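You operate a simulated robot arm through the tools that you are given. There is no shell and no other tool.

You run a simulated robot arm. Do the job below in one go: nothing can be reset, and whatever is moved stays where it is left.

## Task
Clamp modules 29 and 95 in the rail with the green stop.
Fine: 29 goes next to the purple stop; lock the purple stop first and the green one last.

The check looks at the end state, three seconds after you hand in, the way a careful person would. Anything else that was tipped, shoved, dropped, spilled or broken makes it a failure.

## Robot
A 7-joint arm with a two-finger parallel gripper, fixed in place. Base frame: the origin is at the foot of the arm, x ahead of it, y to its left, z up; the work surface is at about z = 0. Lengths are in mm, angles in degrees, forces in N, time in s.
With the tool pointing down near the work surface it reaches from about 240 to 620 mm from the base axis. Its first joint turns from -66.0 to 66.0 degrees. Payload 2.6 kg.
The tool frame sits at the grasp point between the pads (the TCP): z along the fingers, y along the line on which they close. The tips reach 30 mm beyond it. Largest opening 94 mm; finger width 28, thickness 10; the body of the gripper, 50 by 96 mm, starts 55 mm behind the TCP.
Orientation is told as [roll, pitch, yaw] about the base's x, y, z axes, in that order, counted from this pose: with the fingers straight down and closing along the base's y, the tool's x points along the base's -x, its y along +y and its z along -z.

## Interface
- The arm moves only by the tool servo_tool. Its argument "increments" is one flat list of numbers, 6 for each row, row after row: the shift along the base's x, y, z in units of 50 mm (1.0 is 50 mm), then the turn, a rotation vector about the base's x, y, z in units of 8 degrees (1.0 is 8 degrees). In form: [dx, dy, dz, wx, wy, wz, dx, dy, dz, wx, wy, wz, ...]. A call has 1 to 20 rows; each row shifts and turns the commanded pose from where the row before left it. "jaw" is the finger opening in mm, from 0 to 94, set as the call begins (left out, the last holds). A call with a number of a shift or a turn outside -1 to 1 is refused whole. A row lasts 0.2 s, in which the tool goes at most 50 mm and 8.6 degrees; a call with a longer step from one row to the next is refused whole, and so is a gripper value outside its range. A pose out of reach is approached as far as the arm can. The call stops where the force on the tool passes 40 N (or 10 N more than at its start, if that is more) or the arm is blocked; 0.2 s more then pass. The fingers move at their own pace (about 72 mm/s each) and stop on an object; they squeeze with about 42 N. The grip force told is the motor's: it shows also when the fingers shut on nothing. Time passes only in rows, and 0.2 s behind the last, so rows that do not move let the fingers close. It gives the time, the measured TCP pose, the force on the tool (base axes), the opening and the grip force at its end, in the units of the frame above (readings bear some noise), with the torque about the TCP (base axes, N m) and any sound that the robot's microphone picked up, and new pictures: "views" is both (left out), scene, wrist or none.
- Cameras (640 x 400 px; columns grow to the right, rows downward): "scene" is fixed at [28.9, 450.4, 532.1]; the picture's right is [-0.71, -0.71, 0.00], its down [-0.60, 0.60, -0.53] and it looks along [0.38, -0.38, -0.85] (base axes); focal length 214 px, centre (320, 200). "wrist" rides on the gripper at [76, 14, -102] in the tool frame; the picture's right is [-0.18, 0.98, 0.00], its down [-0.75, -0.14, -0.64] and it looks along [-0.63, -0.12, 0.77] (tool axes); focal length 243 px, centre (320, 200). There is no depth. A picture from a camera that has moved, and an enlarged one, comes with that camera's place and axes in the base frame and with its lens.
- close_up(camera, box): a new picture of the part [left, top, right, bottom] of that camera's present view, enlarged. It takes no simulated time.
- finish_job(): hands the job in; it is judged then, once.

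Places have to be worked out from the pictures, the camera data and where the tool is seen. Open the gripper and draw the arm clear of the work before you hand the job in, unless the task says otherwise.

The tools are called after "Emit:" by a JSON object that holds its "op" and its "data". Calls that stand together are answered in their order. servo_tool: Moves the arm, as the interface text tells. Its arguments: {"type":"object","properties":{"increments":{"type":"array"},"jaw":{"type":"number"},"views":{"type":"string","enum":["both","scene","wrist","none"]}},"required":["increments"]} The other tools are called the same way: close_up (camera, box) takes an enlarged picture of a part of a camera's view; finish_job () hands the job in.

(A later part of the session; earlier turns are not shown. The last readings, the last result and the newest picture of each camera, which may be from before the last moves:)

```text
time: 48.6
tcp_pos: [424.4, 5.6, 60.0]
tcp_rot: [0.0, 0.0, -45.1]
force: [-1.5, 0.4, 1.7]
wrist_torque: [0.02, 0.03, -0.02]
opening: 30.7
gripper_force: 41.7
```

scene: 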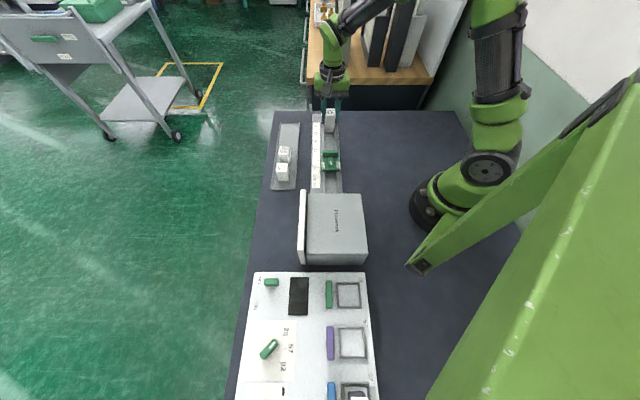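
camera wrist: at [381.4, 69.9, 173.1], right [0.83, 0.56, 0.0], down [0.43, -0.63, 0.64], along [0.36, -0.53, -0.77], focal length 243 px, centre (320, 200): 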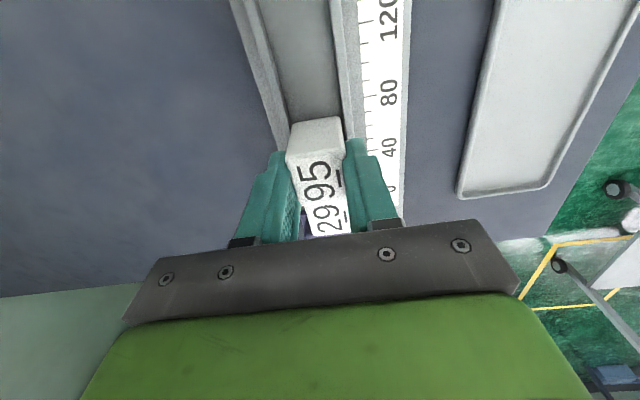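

Force is just beginning to show (1.7 N), so the floor is at hand; I lower 1.5 mm more to confirm seating.

Emit:
{"op": "servo_tool", "data": {"increments": [0, 0, -0.015, 0, 0, 0, 0, 0, -0.015, 0, 0, 0, 0, 0, 0, 0, 0, 0], "jaw": 0, "views": "none"}}

Emit:
{"op": "close_up", "data": {"camera": "wrist", "box": [230, 100, 410, 250]}}

Emit:
{"op": "close_up", "data": {"camera": "scene", "box": [310, 105, 350, 140]}}

```text
time: 49.4
tcp_pos: [426.2, 6.8, 59.3]
tcp_rot: [0.1, 0.0, -45.1]
force: [-8.7, 0.0, 28.1]
wrist_torque: [0.03, 0.46, -0.01]
opening: 30.9
gripper_force: 42.1
```

```text
2.67 times, centred on (320, 175) of wrist
camera zoom: at [381.7, 70.2, 161.7], right [0.83, 0.56, 0.0], down [0.43, -0.63, 0.64], along [0.36, -0.53, -0.77], focal length 647 px, centre (320, 267)
```

zoom: 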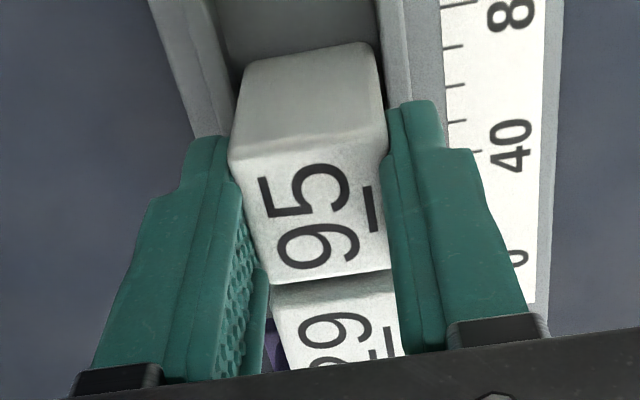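

```text
11.43 times, centred on (330, 122) of scene
camera zoom: at [28.8, 450.4, 532.2], right [-0.71, -0.71, 0.0], down [-0.6, 0.6, -0.53], along [0.38, -0.38, -0.85], focal length 2451 px, centre (206, 1086)
```

zoom: 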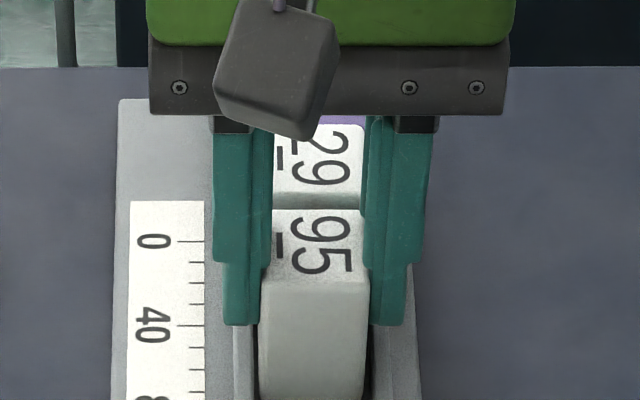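

95 is on the floor with a small gap to 29. I relieve the vertical load and slide it toward 29 until contact.

Emit:
{"op": "servo_tool", "data": {"increments": [0, 0, 0.025, 0, 0, 0, 0.02, -0.02, 0, 0, 0, 0, 0.02, -0.02, 0, 0, 0, 0, 0.015, -0.015, 0, 0, 0, 0, 0, 0, 0, 0, 0, 0], "jaw": 0, "views": "none"}}

Emit:
{"op": "close_up", "data": {"camera": "wrist", "box": [230, 100, 410, 250]}}

Emit:
{"op": "close_up", "data": {"camera": "scene", "box": [310, 105, 350, 140]}}

```text
time: 50.6
tcp_pos: [427.9, 5.2, 59.5]
tcp_rot: [0.1, 0.1, -45.0]
force: [-3.5, 7.2, 20.1]
wrist_torque: [0.29, 0.18, 0.01]
opening: 30.7
gripper_force: 41.8
```

```text
2.67 times, centred on (320, 175) of wrist
camera zoom: at [384.6, 67.9, 161.7], right [0.82, 0.57, 0.0], down [0.43, -0.63, 0.64], along [0.36, -0.53, -0.77], focal length 647 px, centre (320, 267)
```

zoom: 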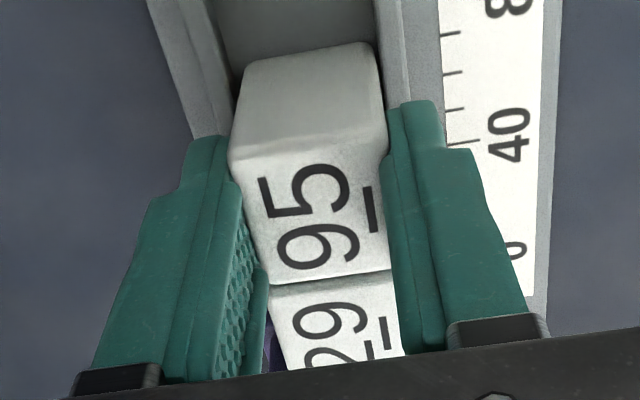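

```text
11.43 times, centred on (330, 122) of scene
camera zoom: at [28.8, 450.4, 532.2], right [-0.71, -0.71, 0.0], down [-0.6, 0.6, -0.53], along [0.38, -0.38, -0.85], focal length 2451 px, centre (206, 1086)
```

zoom: 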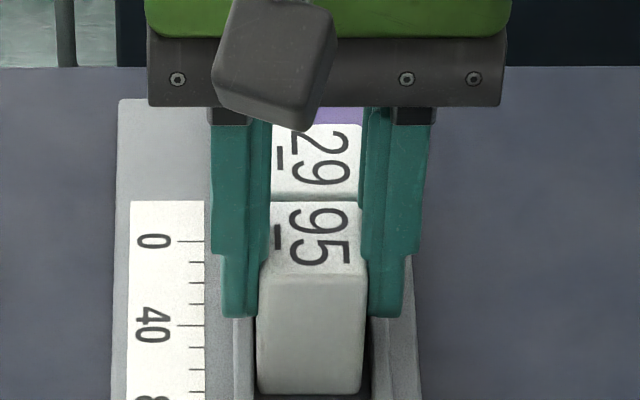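

The gap to 29 is nearly closed with only friction on the tool. I push another ~3 mm along the rail, watching for the contact force.

Emit:
{"op": "servo_tool", "data": {"increments": [0.015, -0.015, 0.005, 0, 0, 0, 0.015, -0.015, 0, 0, 0, 0, 0.012, -0.012, 0, 0, 0, 0, 0, 0, 0, 0, 0, 0], "jaw": 0, "views": "none"}}

Emit:
{"op": "close_up", "data": {"camera": "scene", "box": [310, 105, 350, 140]}}

```text
time: 51.6
tcp_pos: [429.1, 3.8, 60.2]
tcp_rot: [-0.1, 0.3, -45.0]
force: [-14.2, 18.5, 18.6]
wrist_torque: [0.44, 0.27, 0.04]
opening: 30.9
gripper_force: 42.0
```

```text
11.43 times, centred on (330, 122) of scene
camera zoom: at [28.8, 450.4, 532.2], right [-0.71, -0.71, 0.0], down [-0.6, 0.6, -0.53], along [0.38, -0.38, -0.85], focal length 2451 px, centre (206, 1086)
```

zoom: 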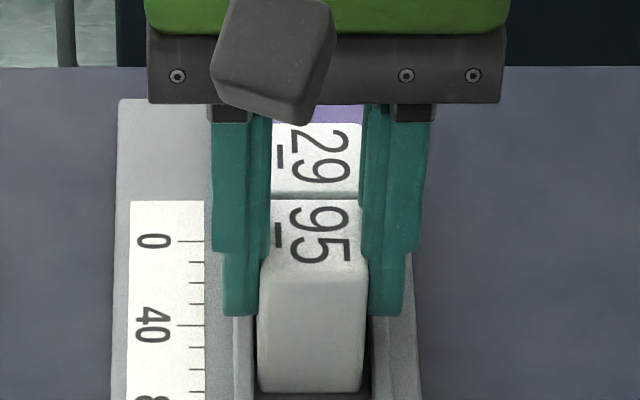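

About 23 N along the rail: 95 is pressed against 29, which is against the purple stop. I open and rise.

Emit:
{"op": "servo_tool", "data": {"increments": [0, 0, 0, 0, 0, 0, 0, 0, 0, 0, 0, 0, 0, 0, 0.2, 0, 0, 0, 0, 0, 0.5, 0, 0, 0, 0, 0, 0.6, 0, 0, 0, 0, 0, 0.6, 0, 0, 0, 0, 0, 0, 0, 0, 0], "jaw": 50, "views": "both"}}

Emit:
{"op": "close_up", "data": {"camera": "scene", "box": [300, 100, 360, 180]}}

Emit:
{"op": "close_up", "data": {"camera": "wrist", "box": [240, 30, 400, 190]}}

```text
time: 53.2
tcp_pos: [429.8, 1.0, 155.6]
tcp_rot: [0.0, 0.0, -44.9]
force: [-0.1, -0.7, -0.4]
wrist_torque: [0.0, 0.0, -0.01]
opening: 50.1
gripper_force: 0.0
camera wrist: at [386.1, 64.9, 257.2], right [0.82, 0.57, 0.0], down [0.43, -0.63, 0.64], along [0.36, -0.53, -0.77], focal length 243 px, centre (320, 200)
```

scene: 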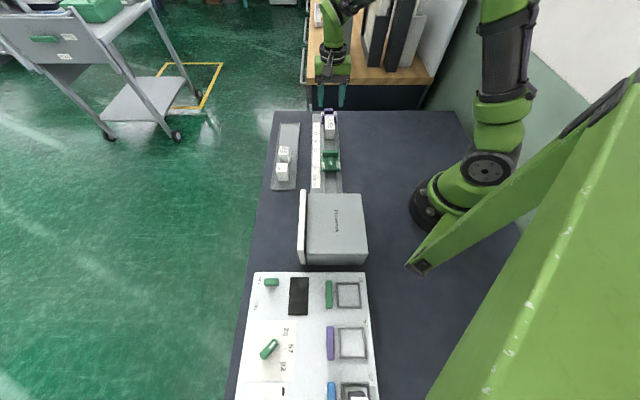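
wrist: 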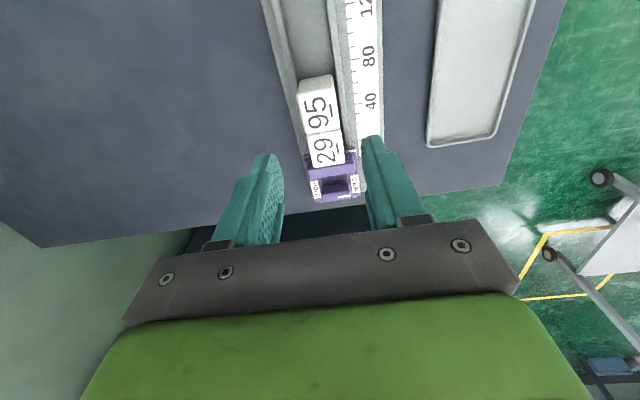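

```text
5.00 times, centred on (330, 140) of scene
camera zoom: at [28.9, 450.4, 532.1], right [-0.71, -0.71, 0.0], down [-0.6, 0.6, -0.53], along [0.38, -0.38, -0.85], focal length 1072 px, centre (270, 500)
```

zoom: 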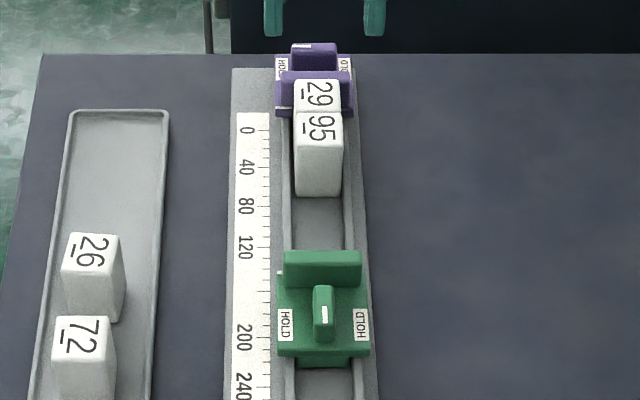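

```text
2.50 times, centred on (320, 110) of wrist
camera zoom: at [386.1, 64.9, 257.2], right [0.82, 0.57, 0.0], down [0.43, -0.63, 0.64], along [0.36, -0.53, -0.77], focal length 606 px, centre (320, 425)
```

zoom: 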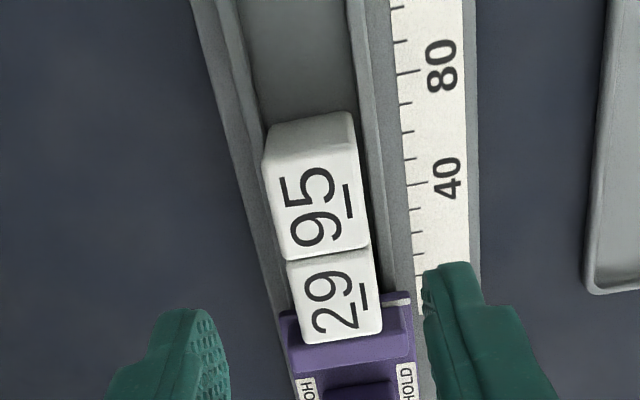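

Both modules stand in the rail against the purple stop in the right order (29 next to purple, then 95). Now I move over the green stop and inspect its lever and mark.

Emit:
{"op": "servo_tool", "data": {"increments": [-0.5225, 0.5345, 0, 0, 0, 0, -0.5225, 0.5345, 0, 0, 0, 0, -0.5225, 0.5345, 0, 0, 0, 0, -0.5225, 0.5345, 0, 0, 0, 0, 0, 0, 0, 0, 0, 0], "jaw": 40, "views": "both"}}

Emit:
{"op": "close_up", "data": {"camera": "wrist", "box": [240, 0, 400, 170]}}

```text
time: 54.4
tcp_pos: [326.4, 108.9, 155.1]
tcp_rot: [-0.1, 0.0, -45.1]
force: [-0.7, 0.3, -0.7]
wrist_torque: [0.0, 0.02, -0.01]
opening: 40.0
gripper_force: 0.0
camera wrist: at [282.0, 171.9, 257.0], right [0.83, 0.56, 0.0], down [0.43, -0.63, 0.64], along [0.36, -0.53, -0.77], focal length 243 px, centre (320, 200)
```

scene: 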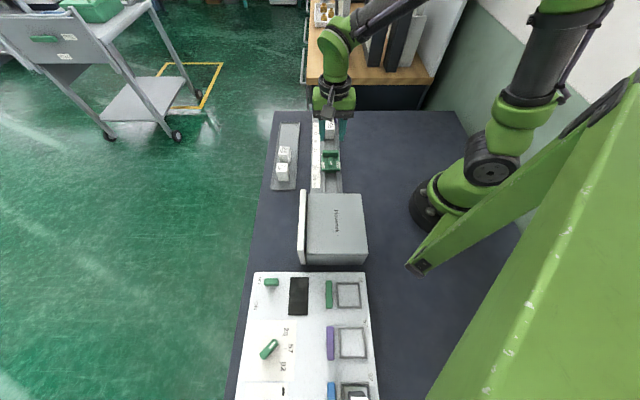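
wrist: 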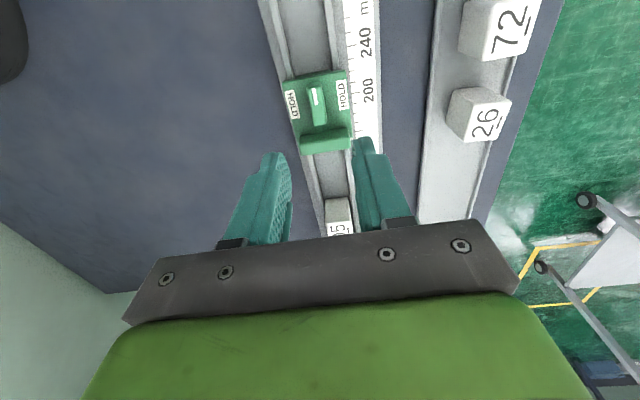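

```text
2.35 times, centred on (320, 85) of wrist
camera zoom: at [282.0, 171.9, 257.0], right [0.83, 0.56, 0.0], down [0.43, -0.63, 0.64], along [0.36, -0.53, -0.77], focal length 571 px, centre (320, 471)
```

zoom: 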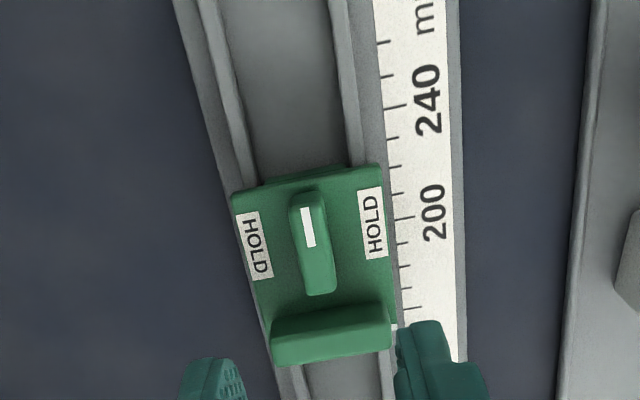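

The green lever also lies along the rail, pivot about (320.3,110.5), with its bar on the module side. I centre over it and lower to z≈105 to verify alignment before gripping.

Emit:
{"op": "servo_tool", "data": {"increments": [-0.0465, 0.0245, -0.4, 0, 0, 0, -0.0465, 0.0245, -0.6, 0, 0, 0, 0, 0, 0, 0, 0, 0], "jaw": 40, "views": "wrist"}}

Emit:
{"op": "close_up", "data": {"camera": "wrist", "box": [250, 40, 390, 170]}}

```text
time: 55.2
tcp_pos: [321.2, 109.8, 104.4]
tcp_rot: [0.0, 0.0, -44.9]
force: [0.1, 0.5, -0.3]
wrist_torque: [0.0, 0.0, -0.02]
opening: 40.0
gripper_force: 0.1
camera wrist: at [278.0, 173.7, 206.7], right [0.83, 0.56, 0.0], down [0.43, -0.63, 0.64], along [0.36, -0.53, -0.77], focal length 243 px, centre (320, 200)
```

wrist: 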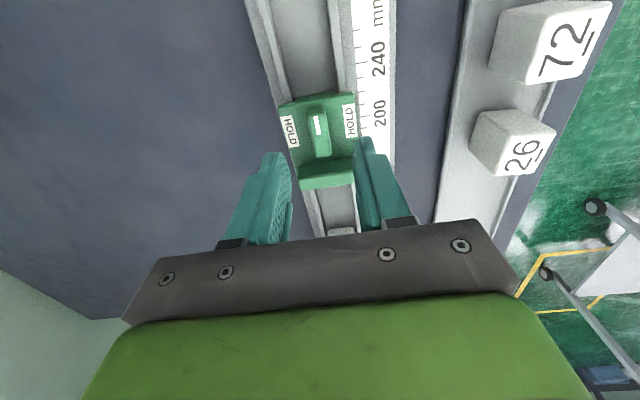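

```text
3.08 times, centred on (320, 105) of wrist
camera zoom: at [278.0, 173.7, 206.7], right [0.83, 0.56, 0.0], down [0.43, -0.63, 0.64], along [0.36, -0.53, -0.77], focal length 746 px, centre (320, 492)
```

zoom: 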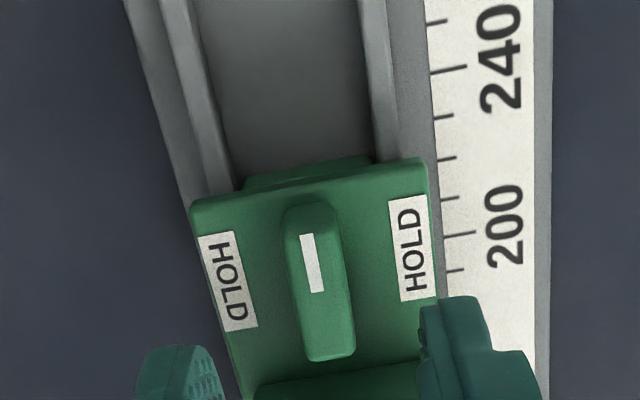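

The pivot (midway between the HOLD labels) coincides with the tool centre within 0.3 mm. I descend to TCP z≈57 and close on the lever.

Emit:
{"op": "servo_tool", "data": {"increments": [0.004, 0.004, -0.3, 0, 0, 0, 0, 0, -0.36, 0, 0, 0, 0, 0, -0.3, 0, 0, 0, 0, 0, 0, 0, 0, 0], "jaw": 40, "views": "wrist"}}

Emit:
{"op": "close_up", "data": {"camera": "wrist", "box": [240, 60, 400, 220]}}

```text
time: 56.2
tcp_pos: [321.2, 109.3, 57.7]
tcp_rot: [0.0, 0.1, -45.0]
force: [-4.5, -3.4, 15.3]
wrist_torque: [-0.09, 0.2, 0.11]
opening: 40.0
gripper_force: 0.1
camera wrist: at [277.6, 173.8, 158.9], right [0.83, 0.56, 0.0], down [0.43, -0.63, 0.64], along [0.36, -0.53, -0.77], focal length 243 px, centre (320, 200)
```

wrist: 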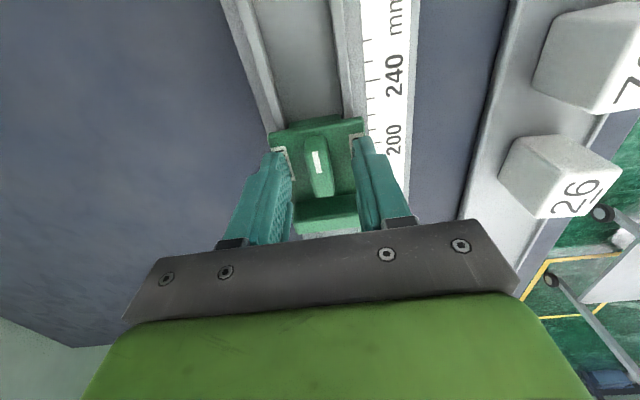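

```text
2.50 times, centred on (320, 140) of wrist
camera zoom: at [277.6, 173.8, 158.9], right [0.83, 0.56, 0.0], down [0.43, -0.63, 0.64], along [0.36, -0.53, -0.77], focal length 606 px, centre (320, 350)
```

zoom: 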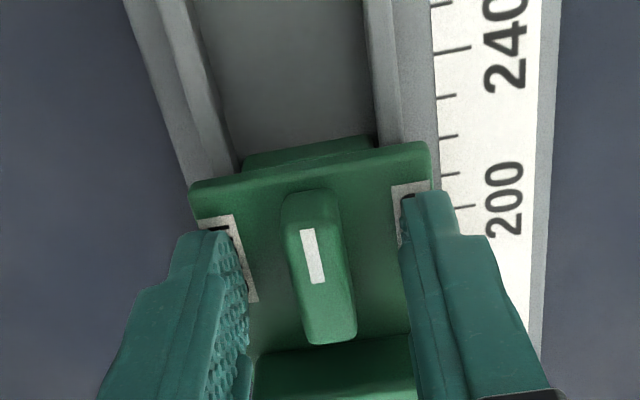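

There's 15 N upward: the tips touch the plate slightly. I raise 2.5 mm and check that the force disappears.

Emit:
{"op": "servo_tool", "data": {"increments": [0, 0, 0.05, 0, 0, 0, 0, 0, 0, 0, 0, 0], "jaw": 40, "views": "none"}}

```text
time: 56.8
tcp_pos: [320.7, 110.3, 59.6]
tcp_rot: [-0.1, 0.1, -45.0]
force: [-0.2, -0.3, 0.1]
wrist_torque: [-0.01, 0.0, 0.02]
opening: 40.1
gripper_force: 0.1
```

The force is gone, so the tips hang just above the plate. I close on the green lever.

Emit:
{"op": "servo_tool", "data": {"increments": [0, 0, 0, 0, 0, 0, 0, 0, 0, 0, 0, 0, 0, 0, 0, 0, 0, 0], "jaw": 0, "views": "wrist"}}

Emit:
{"op": "close_up", "data": {"camera": "wrist", "box": [240, 60, 400, 240]}}

```text
time: 57.6
tcp_pos: [321.3, 110.2, 60.0]
tcp_rot: [0.0, 0.0, -44.9]
force: [-1.3, -1.8, 1.4]
wrist_torque: [-0.03, 0.02, 0.0]
opening: 12.4
gripper_force: 44.7
camera wrist: at [277.6, 174.1, 161.2], right [0.83, 0.56, 0.0], down [0.43, -0.63, 0.64], along [0.36, -0.53, -0.77], focal length 243 px, centre (320, 200)
```

wrist: 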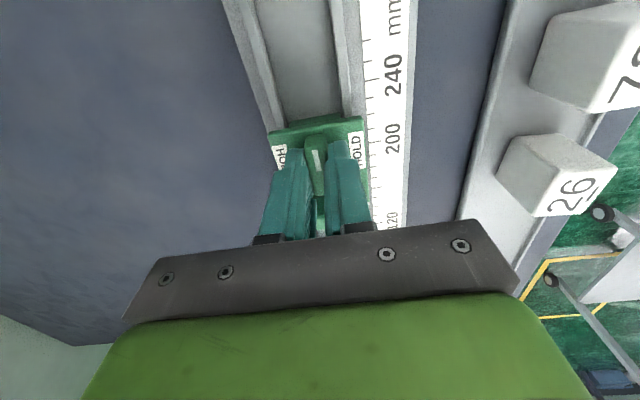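

```text
2.22 times, centred on (320, 150) of wrist
camera zoom: at [277.6, 174.1, 161.2], right [0.83, 0.56, 0.0], down [0.43, -0.63, 0.64], along [0.36, -0.53, -0.77], focal length 539 px, centre (320, 311)
```

zoom: 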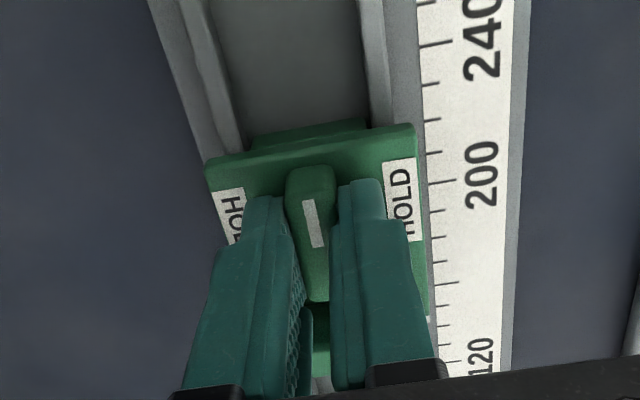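

Gripped at 12.4 mm. I slide the green stop 60 mm along the rail toward the modules, checking the sliding force.

Emit:
{"op": "servo_tool", "data": {"increments": [0.0707, -0.0707, 0, 0, 0, 0, 0.1414, -0.1414, 0, 0, 0, 0, 0.1414, -0.1414, 0, 0, 0, 0, 0.1414, -0.1414, 0, 0, 0, 0, 0.1414, -0.1414, 0, 0, 0, 0, 0.1414, -0.1414, 0, 0, 0, 0, 0.0707, -0.0707, 0, 0, 0, 0, 0, 0, 0, 0, 0, 0], "jaw": 0, "views": "both"}}

Emit:
{"op": "close_up", "data": {"camera": "scene", "box": [300, 95, 360, 170]}}

Emit:
{"op": "close_up", "data": {"camera": "wrist", "box": [240, 60, 400, 240]}}

```text
time: 59.4
tcp_pos: [364.6, 68.1, 59.3]
tcp_rot: [0.0, 0.0, -45.1]
force: [-5.1, -5.0, 10.7]
wrist_torque: [0.44, 0.67, 0.01]
opening: 12.3
gripper_force: 45.0
camera wrist: at [319.9, 131.7, 161.2], right [0.83, 0.56, 0.0], down [0.43, -0.63, 0.64], along [0.36, -0.53, -0.77], focal length 243 px, centre (320, 200)
```

scene: 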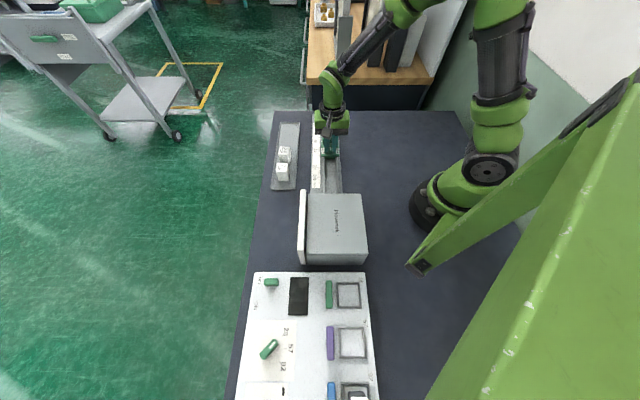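
wrist: 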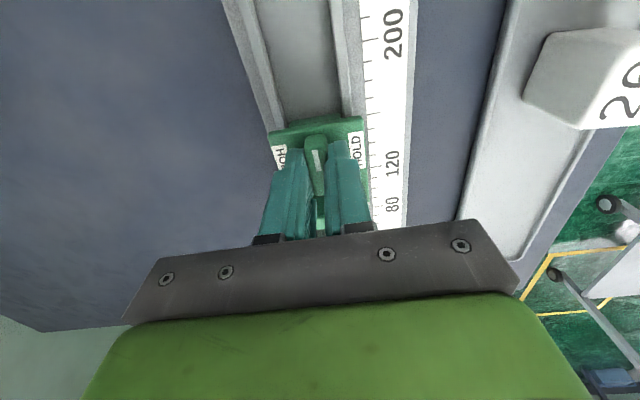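

```text
5.33 times, centred on (330, 132) of scene
camera zoom: at [28.9, 450.4, 532.2], right [-0.71, -0.71, 0.0], down [-0.6, 0.6, -0.53], along [0.38, -0.38, -0.85], focal length 1144 px, centre (267, 560)
```

zoom: 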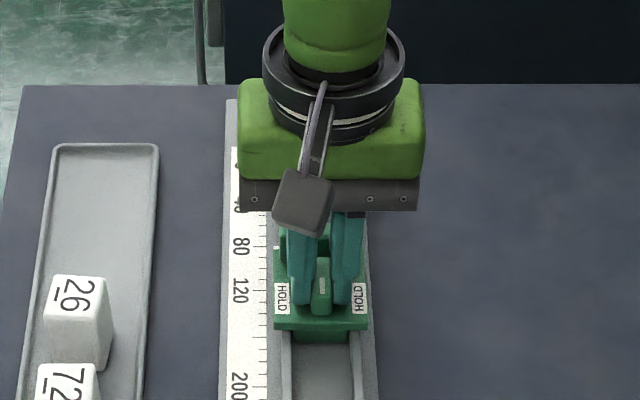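

```text
2.22 times, centred on (320, 150) of wrist
camera zoom: at [319.9, 131.7, 161.2], right [0.83, 0.56, 0.0], down [0.43, -0.63, 0.64], along [0.36, -0.53, -0.77], focal length 539 px, centre (320, 311)
```

zoom: 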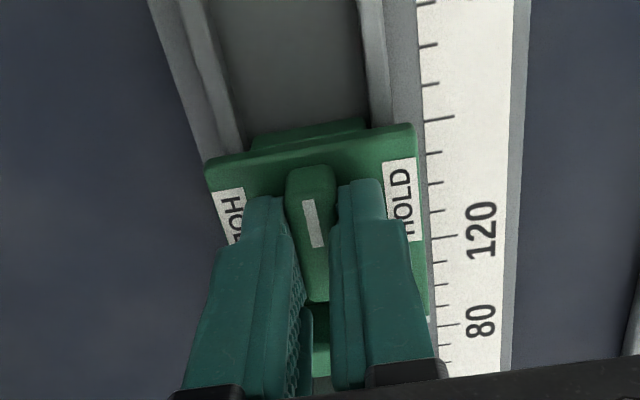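

The green stop slides along easily. I advance another 20 mm, then will creep until contact.

Emit:
{"op": "servo_tool", "data": {"increments": [0.0707, -0.0707, 0, 0, 0, 0, 0.0707, -0.0707, 0, 0, 0, 0, 0.0707, -0.0707, 0, 0, 0, 0, 0.0707, -0.0707, 0, 0, 0, 0, 0, 0, 0, 0, 0, 0], "jaw": 0, "views": "scene"}}

Emit:
{"op": "close_up", "data": {"camera": "scene", "box": [300, 95, 360, 170]}}

```text
time: 60.6
tcp_pos: [378.3, 52.9, 58.8]
tcp_rot: [0.0, 0.1, -45.1]
force: [-6.8, -7.2, 17.2]
wrist_torque: [0.12, 0.46, -0.04]
opening: 12.4
gripper_force: 45.2
```

scene: 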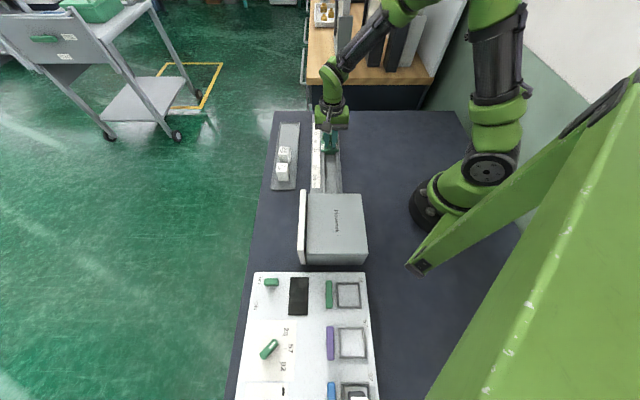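

```text
5.33 times, centred on (330, 132) of scene
camera zoom: at [28.8, 450.4, 532.2], right [-0.71, -0.71, 0.0], down [-0.6, 0.6, -0.53], along [0.38, -0.38, -0.85], focal length 1144 px, centre (267, 560)
```

zoom: 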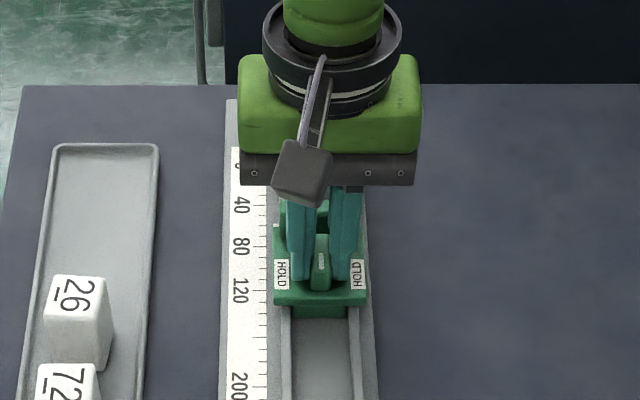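

Still free sliding, with a slight vertical and sideways load building. I ease those (up 1 mm, 0.5 mm sideways) and creep 5 mm further.

Emit:
{"op": "servo_tool", "data": {"increments": [-0.007, -0.007, 0.02, 0, 0, 0, 0.0236, -0.0236, 0, 0, 0, 0, 0.0236, -0.0236, 0, 0, 0, 0, 0.0236, -0.0236, 0, 0, 0, 0, 0, 0, 0, 0, 0, 0], "jaw": 0, "views": "none"}}

```text
time: 61.8
tcp_pos: [379.7, 51.1, 60.4]
tcp_rot: [0.0, 0.1, -44.9]
force: [7.6, 7.9, -28.4]
wrist_torque: [-0.24, -0.57, -0.04]
opening: 12.1
gripper_force: 44.9
```

I over-corrected vertically (now -28 N), so I go back down 0.6 mm and half-way sideways before creeping on.

Emit:
{"op": "servo_tool", "data": {"increments": [0.004, 0.004, -0.012, 0, 0, 0, 0.0141, -0.0141, 0, 0, 0, 0, 0.0141, -0.0141, 0, 0, 0, 0, 0, 0, 0, 0, 0, 0], "jaw": 0, "views": "scene"}}

Emit:
{"op": "close_up", "data": {"camera": "scene", "box": [305, 100, 355, 150]}}

```text
time: 62.8
tcp_pos: [380.9, 49.4, 59.4]
tcp_rot: [-0.1, 0.1, -45.0]
force: [7.6, 8.8, -29.2]
wrist_torque: [0.57, 0.17, 0.04]
opening: 12.4
gripper_force: 45.2
```

scene: 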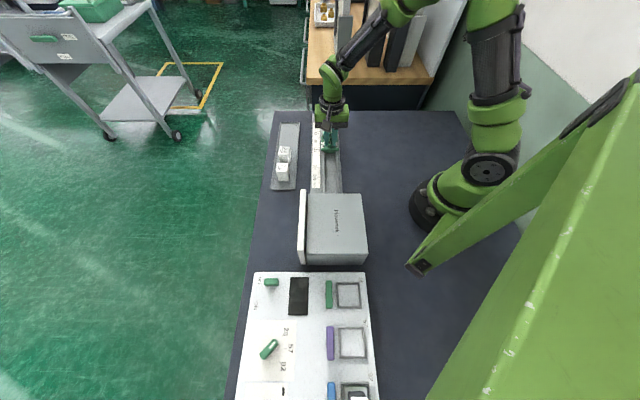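

```text
8.00 times, centred on (330, 125) of scene
camera zoom: at [29.0, 450.5, 532.1], right [-0.71, -0.71, 0.0], down [-0.6, 0.6, -0.53], along [0.38, -0.38, -0.85], focal length 1716 px, centre (240, 800)
```

zoom: 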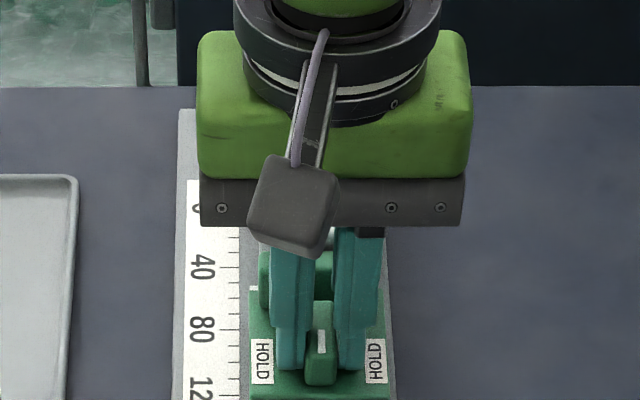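

Still a vertical pull of -29 N; I lower another 0.7 mm and creep 2 mm more along the rail.

Emit:
{"op": "servo_tool", "data": {"increments": [0, 0, -0.014, 0, 0, 0, 0.0141, -0.0141, 0, 0, 0, 0, 0.0141, -0.0141, 0, 0, 0, 0, 0, 0, 0, 0, 0, 0], "jaw": 0, "views": "none"}}

```text
time: 63.8
tcp_pos: [383.5, 48.1, 59.9]
tcp_rot: [0.0, 0.1, -45.0]
force: [-13.2, 10.5, -1.6]
wrist_torque: [-0.5, -0.45, 0.02]
opening: 12.3
gripper_force: 44.7
```

Contact: about 17 N along the rail now, at the expected position. I look at the wrist view and the scene before locking.

Emit:
{"op": "close_up", "data": {"camera": "wrist", "box": [240, 60, 400, 240]}}

Emit:
{"op": "close_up", "data": {"camera": "scene", "box": [305, 90, 355, 150]}}

```text
2.22 times, centred on (320, 150) of wrist
camera zoom: at [339.9, 111.9, 161.6], right [0.83, 0.56, 0.0], down [0.43, -0.63, 0.64], along [0.36, -0.53, -0.77], focal length 539 px, centre (320, 311)
```

zoom: 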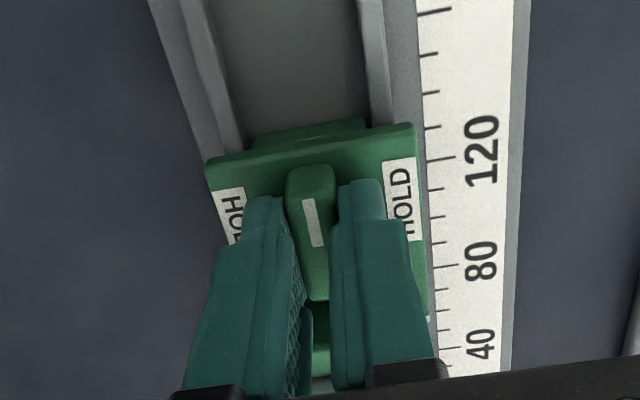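

```text
6.67 times, centred on (330, 120) of scene
camera zoom: at [28.9, 450.4, 532.1], right [-0.71, -0.71, 0.0], down [-0.6, 0.6, -0.53], along [0.38, -0.38, -0.85], focal length 1430 px, centre (253, 733)
```

zoom: 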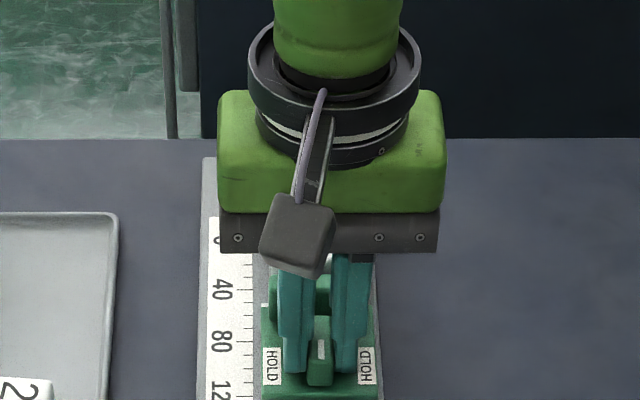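

Everything fits: green's index sits near 63 on the scale. Keeping that pressure, I test-turn the lever 8° clockwise.

Emit:
{"op": "servo_tool", "data": {"increments": [0, 0, 0, 0, 0, -0.35, 0, 0, 0, 0, 0, -0.35, 0, 0, 0, 0, 0, -0.35, 0, 0, 0, 0, 0, 0], "jaw": 0, "views": "none"}}

```text
time: 64.8
tcp_pos: [383.8, 48.4, 60.4]
tcp_rot: [-0.1, 0.2, -53.7]
force: [-21.2, 10.1, 18.0]
wrist_torque: [0.03, 0.2, 0.01]
opening: 12.2
gripper_force: 44.5
```

The green lever turns freely clockwise. I continue about 38° while the stop stays pressed against 95.

Emit:
{"op": "servo_tool", "data": {"increments": [0, 0, 0, 0, 0, -0.6, 0, 0, 0, 0, 0, -0.6, 0, 0, 0, 0, 0, -0.6, 0, 0, 0, 0, 0, -0.6, 0, 0, 0, 0, 0, -0.6, 0, 0, 0, 0, 0, -0.6, 0, 0, 0, 0, 0, -0.6, 0, 0, 0, 0, 0, -0.6], "jaw": 0, "views": "wrist"}}

Emit:
{"op": "close_up", "data": {"camera": "wrist", "box": [200, 60, 420, 240]}}

```text
time: 66.6
tcp_pos: [384.0, 47.4, 59.3]
tcp_rot: [-0.1, 0.0, -92.1]
force: [-18.2, 8.3, 24.2]
wrist_torque: [0.18, 0.37, 0.01]
opening: 12.1
gripper_force: 44.9
camera wrist: at [401.0, 123.2, 161.3], right [0.98, -0.22, 0.0], down [-0.17, -0.75, 0.64], along [-0.14, -0.63, -0.77], focal length 243 px, centre (320, 200)
```

wrist: 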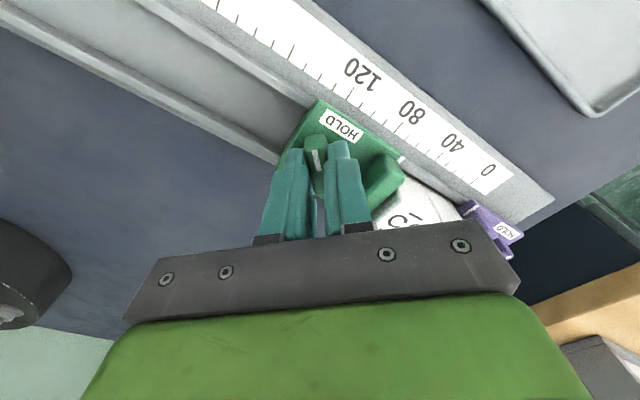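

```text
2.22 times, centred on (310, 150) of wrist
camera zoom: at [401.0, 123.2, 161.3], right [0.98, -0.22, 0.0], down [-0.17, -0.75, 0.64], along [-0.14, -0.63, -0.77], focal length 539 px, centre (342, 311)
```

zoom: 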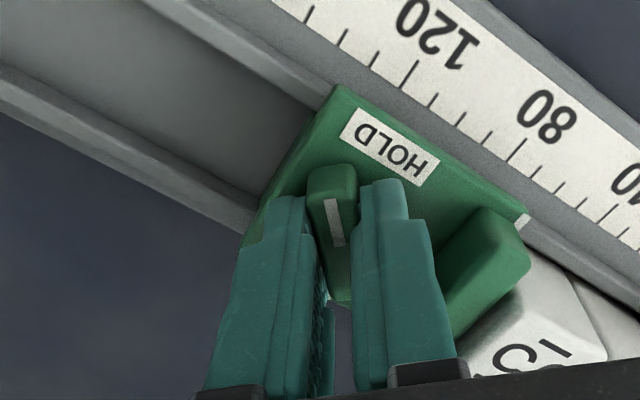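

The bar is up against module 95 and the lever follows. I complete the quarter turn to yaw -135° and slightly beyond to feel the end stop.

Emit:
{"op": "servo_tool", "data": {"increments": [0, 0, 0, 0, 0, -0.6, 0, 0, 0, 0, 0, -0.6, 0, 0, 0, 0, 0, -0.6, 0, 0, 0, 0, 0, -0.6, 0, 0, 0, 0, 0, -0.6, 0, 0, 0, 0, 0, -0.6, 0, 0, 0, 0, 0, -0.6, 0, 0, 0, 0, 0, -0.6, 0, 0, 0, 0, 0, -0.5, 0, 0, 0, 0, 0, 0], "jaw": 0, "views": "wrist"}}

Emit:
{"op": "close_up", "data": {"camera": "wrist", "box": [200, 60, 480, 240]}}

```text
time: 68.8
tcp_pos: [383.0, 47.4, 58.2]
tcp_rot: [0.0, 0.0, -134.2]
force: [-14.4, 4.4, 18.7]
wrist_torque: [0.39, -0.04, -0.01]
opening: 12.3
gripper_force: 44.7
camera wrist: at [447.5, 92.0, 161.1], right [0.58, -0.82, 0.0], down [-0.63, -0.44, 0.64], along [-0.53, -0.37, -0.77], focal length 243 px, centre (320, 200)
```

wrist: 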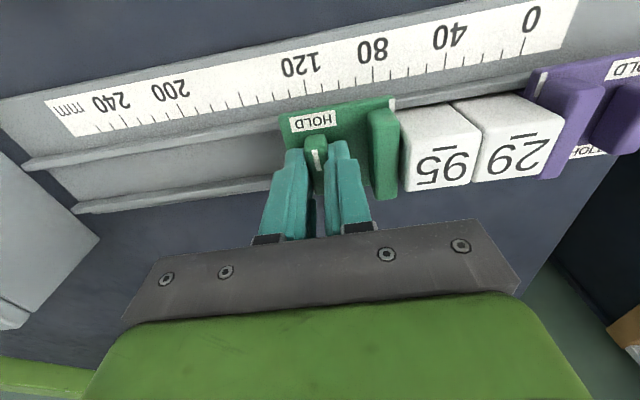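

```text
2.22 times, centred on (340, 150) of wrist
camera zoom: at [447.5, 92.0, 161.1], right [0.58, -0.82, 0.0], down [-0.63, -0.44, 0.64], along [-0.53, -0.37, -0.77], focal length 539 px, centre (276, 311)
```

zoom: 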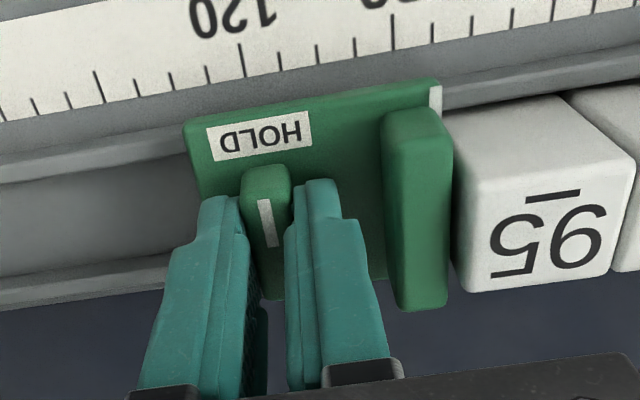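

The lever is nearly at 90°, green bar against 95, modules in a tight row. I turn about 5° more to reach the end stop.

Emit:
{"op": "servo_tool", "data": {"increments": [0, 0, 0, 0, 0, -0.3, 0, 0, 0, 0, 0, -0.3, 0, 0, 0, 0, 0, 0], "jaw": 0, "views": "none"}}

```text
time: 69.6
tcp_pos: [383.9, 48.0, 59.1]
tcp_rot: [0.0, -0.2, -139.0]
force: [-11.1, 6.5, 12.6]
wrist_torque: [-0.45, 0.76, 1.45]
opening: 13.1
gripper_force: 45.5
```

Torque 1.45 N·m: the end stop is reached and the green stop is locked. I ease back, open to 26 mm and rise.

Emit:
{"op": "servo_tool", "data": {"increments": [0, 0, 0, 0, 0, 0.5, 0, 0, 0, 0, 0, 0], "jaw": 0, "views": "none"}}

Emit:
{"op": "servo_tool", "data": {"increments": [0, 0, 0, 0, 0, 0, 0, 0, 0, 0, 0, 0, 0, 0, 0.2, 0, 0, 0, 0, 0, 0.5, 0, 0, 0, 0, 0, 0.6, 0, 0, 0, 0, 0, 0.7, 0, 0, 0, 0, 0, 0, 0, 0, 0], "jaw": 26, "views": "both"}}

Emit:
{"op": "close_up", "data": {"camera": "wrist", "box": [180, 40, 480, 200]}}

Emit:
{"op": "close_up", "data": {"camera": "scene", "box": [300, 95, 360, 170]}}

```text
time: 70.2
tcp_pos: [384.1, 47.2, 59.5]
tcp_rot: [0.0, -0.1, -135.0]
force: [-6.7, 7.0, 0.2]
wrist_torque: [0.49, -0.15, 0.0]
opening: 12.4
gripper_force: 45.3
```

```text
time: 71.8
tcp_pos: [384.1, 46.8, 159.4]
tcp_rot: [0.1, -0.1, -135.0]
force: [-0.1, -0.8, -1.1]
wrist_torque: [-0.01, 0.01, -0.01]
opening: 26.1
gripper_force: 0.0
camera wrist: at [447.4, 91.0, 260.9], right [0.56, -0.83, 0.0], down [-0.63, -0.43, 0.64], along [-0.53, -0.36, -0.77], focal length 243 px, centre (320, 200)
```

scene: 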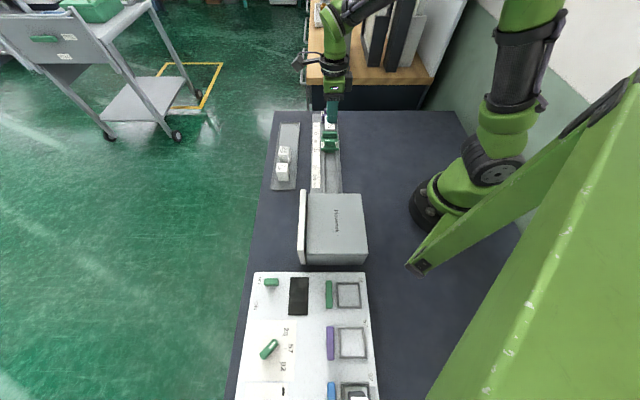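
wrist: 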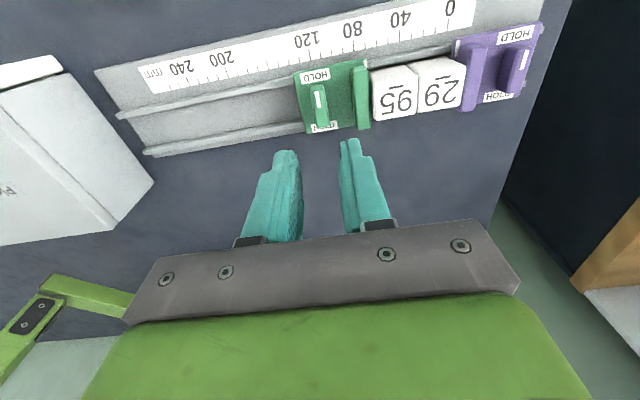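

```text
2.13 times, centred on (330, 120) of wrist
camera zoom: at [447.4, 91.0, 260.9], right [0.56, -0.83, 0.0], down [-0.63, -0.43, 0.64], along [-0.53, -0.36, -0.77], focal length 518 px, centre (299, 371)
```

zoom: 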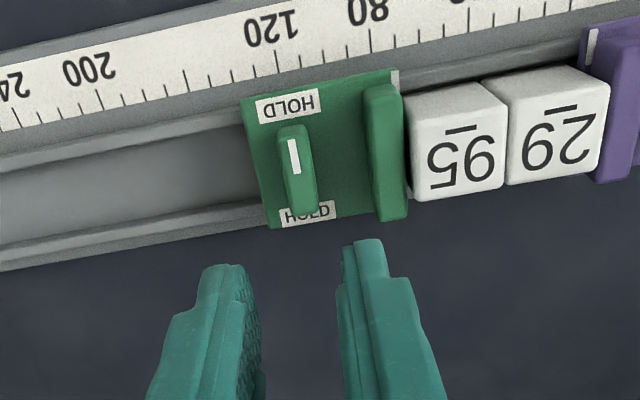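

```text
5.33 times, centred on (330, 132) of scene
camera zoom: at [28.9, 450.4, 532.1], right [-0.71, -0.71, 0.0], down [-0.6, 0.6, -0.53], along [0.38, -0.38, -0.85], focal length 1144 px, centre (267, 560)
```

zoom: 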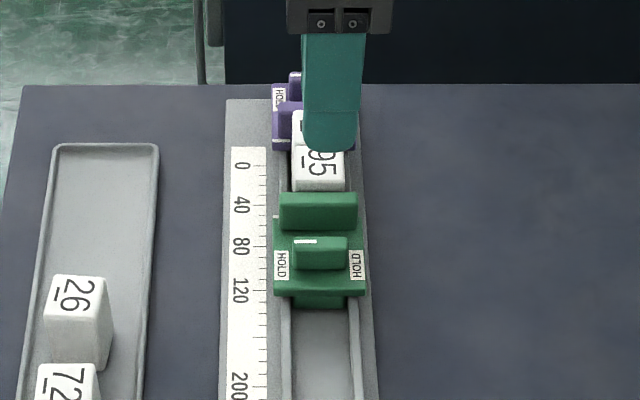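

Both levers are at HOLD. There's a thin dark line between the green bar and 95, so I shift the camera along the rail to look straight at that joint.

Emit:
{"op": "servo_tool", "data": {"increments": [0.2475, -0.2475, 0, 0, 0, 0, 0.2475, -0.2475, 0, 0, 0, 0, 0, 0, 0, 0, 0, 0], "jaw": 26, "views": "wrist"}}

Emit:
{"op": "close_up", "data": {"camera": "wrist", "box": [220, 40, 400, 150]}}

Emit:
{"op": "close_up", "data": {"camera": "wrist", "box": [260, 60, 330, 110]}}

```text
time: 72.6
tcp_pos: [408.5, 22.9, 160.0]
tcp_rot: [-0.1, 0.0, -135.1]
force: [-0.6, -0.2, -0.7]
wrist_torque: [-0.01, 0.0, 0.01]
opening: 26.1
gripper_force: 0.1
camera wrist: at [473.1, 66.6, 261.2], right [0.56, -0.83, 0.0], down [-0.63, -0.43, 0.64], along [-0.53, -0.36, -0.77], focal length 243 px, centre (320, 200)
```

wrist: 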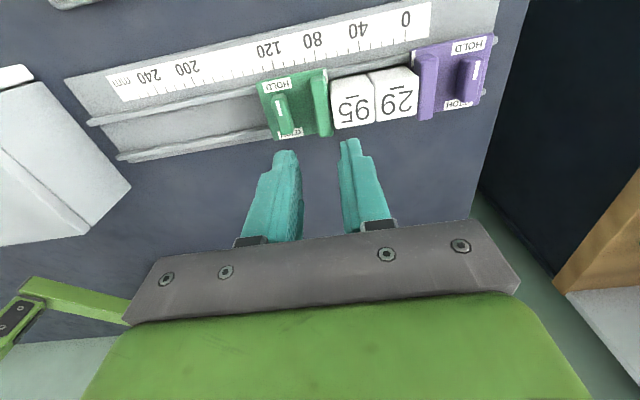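

```text
3.56 times, centred on (310, 95) of wrist
camera zoom: at [473.1, 66.6, 261.2], right [0.56, -0.83, 0.0], down [-0.63, -0.43, 0.64], along [-0.53, -0.36, -0.77], focal length 863 px, centre (356, 573)
```

zoom: 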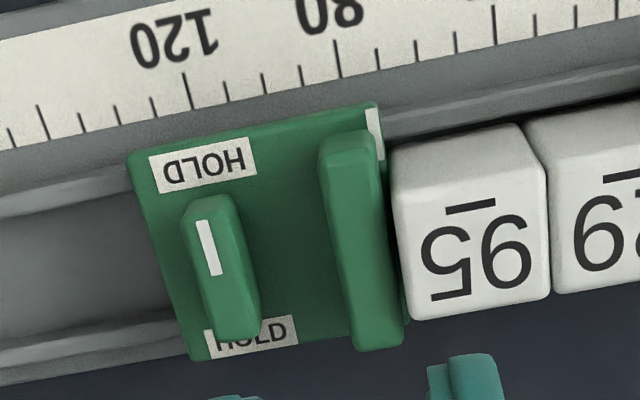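

```text
8.00 times, centred on (295, 85) of wrist
camera zoom: at [473.1, 66.6, 261.2], right [0.56, -0.83, 0.0], down [-0.63, -0.43, 0.64], along [-0.53, -0.36, -0.77], focal length 1941 px, centre (520, 1120)
```

zoom: 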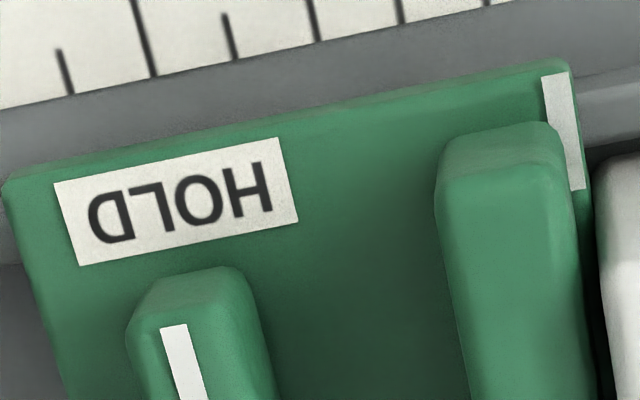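

Emit:
{"op": "close_up", "data": {"camera": "wrist", "box": [310, 65, 350, 95]}}

Emit:
{"op": "close_up", "data": {"camera": "wrist", "box": [315, 95, 355, 145]}}

Emit:
{"op": "close_up", "data": {"camera": "wrist", "box": [395, 50, 435, 125]}}

```text
13.33 times, centred on (330, 80) of wrist
camera zoom: at [473.1, 66.6, 261.2], right [0.56, -0.83, 0.0], down [-0.63, -0.43, 0.64], along [-0.53, -0.36, -0.77], focal length 3235 px, centre (187, 1800)
```

zoom: 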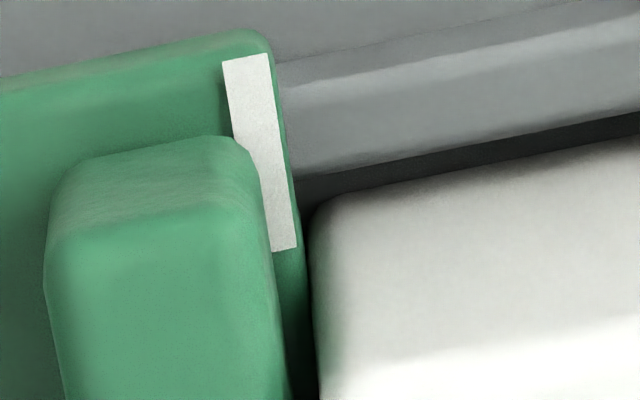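

```text
8.00 times, centred on (335, 120) of wrist
camera zoom: at [473.1, 66.6, 261.2], right [0.56, -0.83, 0.0], down [-0.63, -0.43, 0.64], along [-0.53, -0.36, -0.77], focal length 1941 px, centre (200, 840)
```

zoom: 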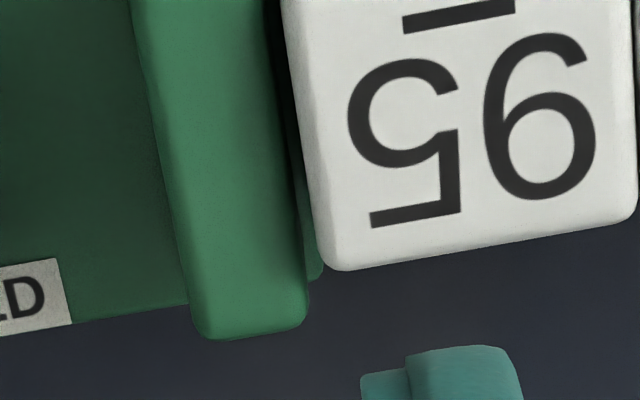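

```text
5.33 times, centred on (415, 88) of wrist
camera zoom: at [473.1, 66.6, 261.2], right [0.56, -0.83, 0.0], down [-0.63, -0.43, 0.64], along [-0.53, -0.36, -0.77], focal length 1294 px, centre (-187, 800)
```

zoom: 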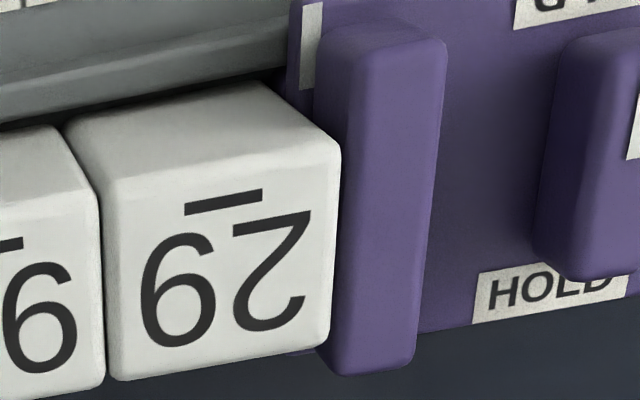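

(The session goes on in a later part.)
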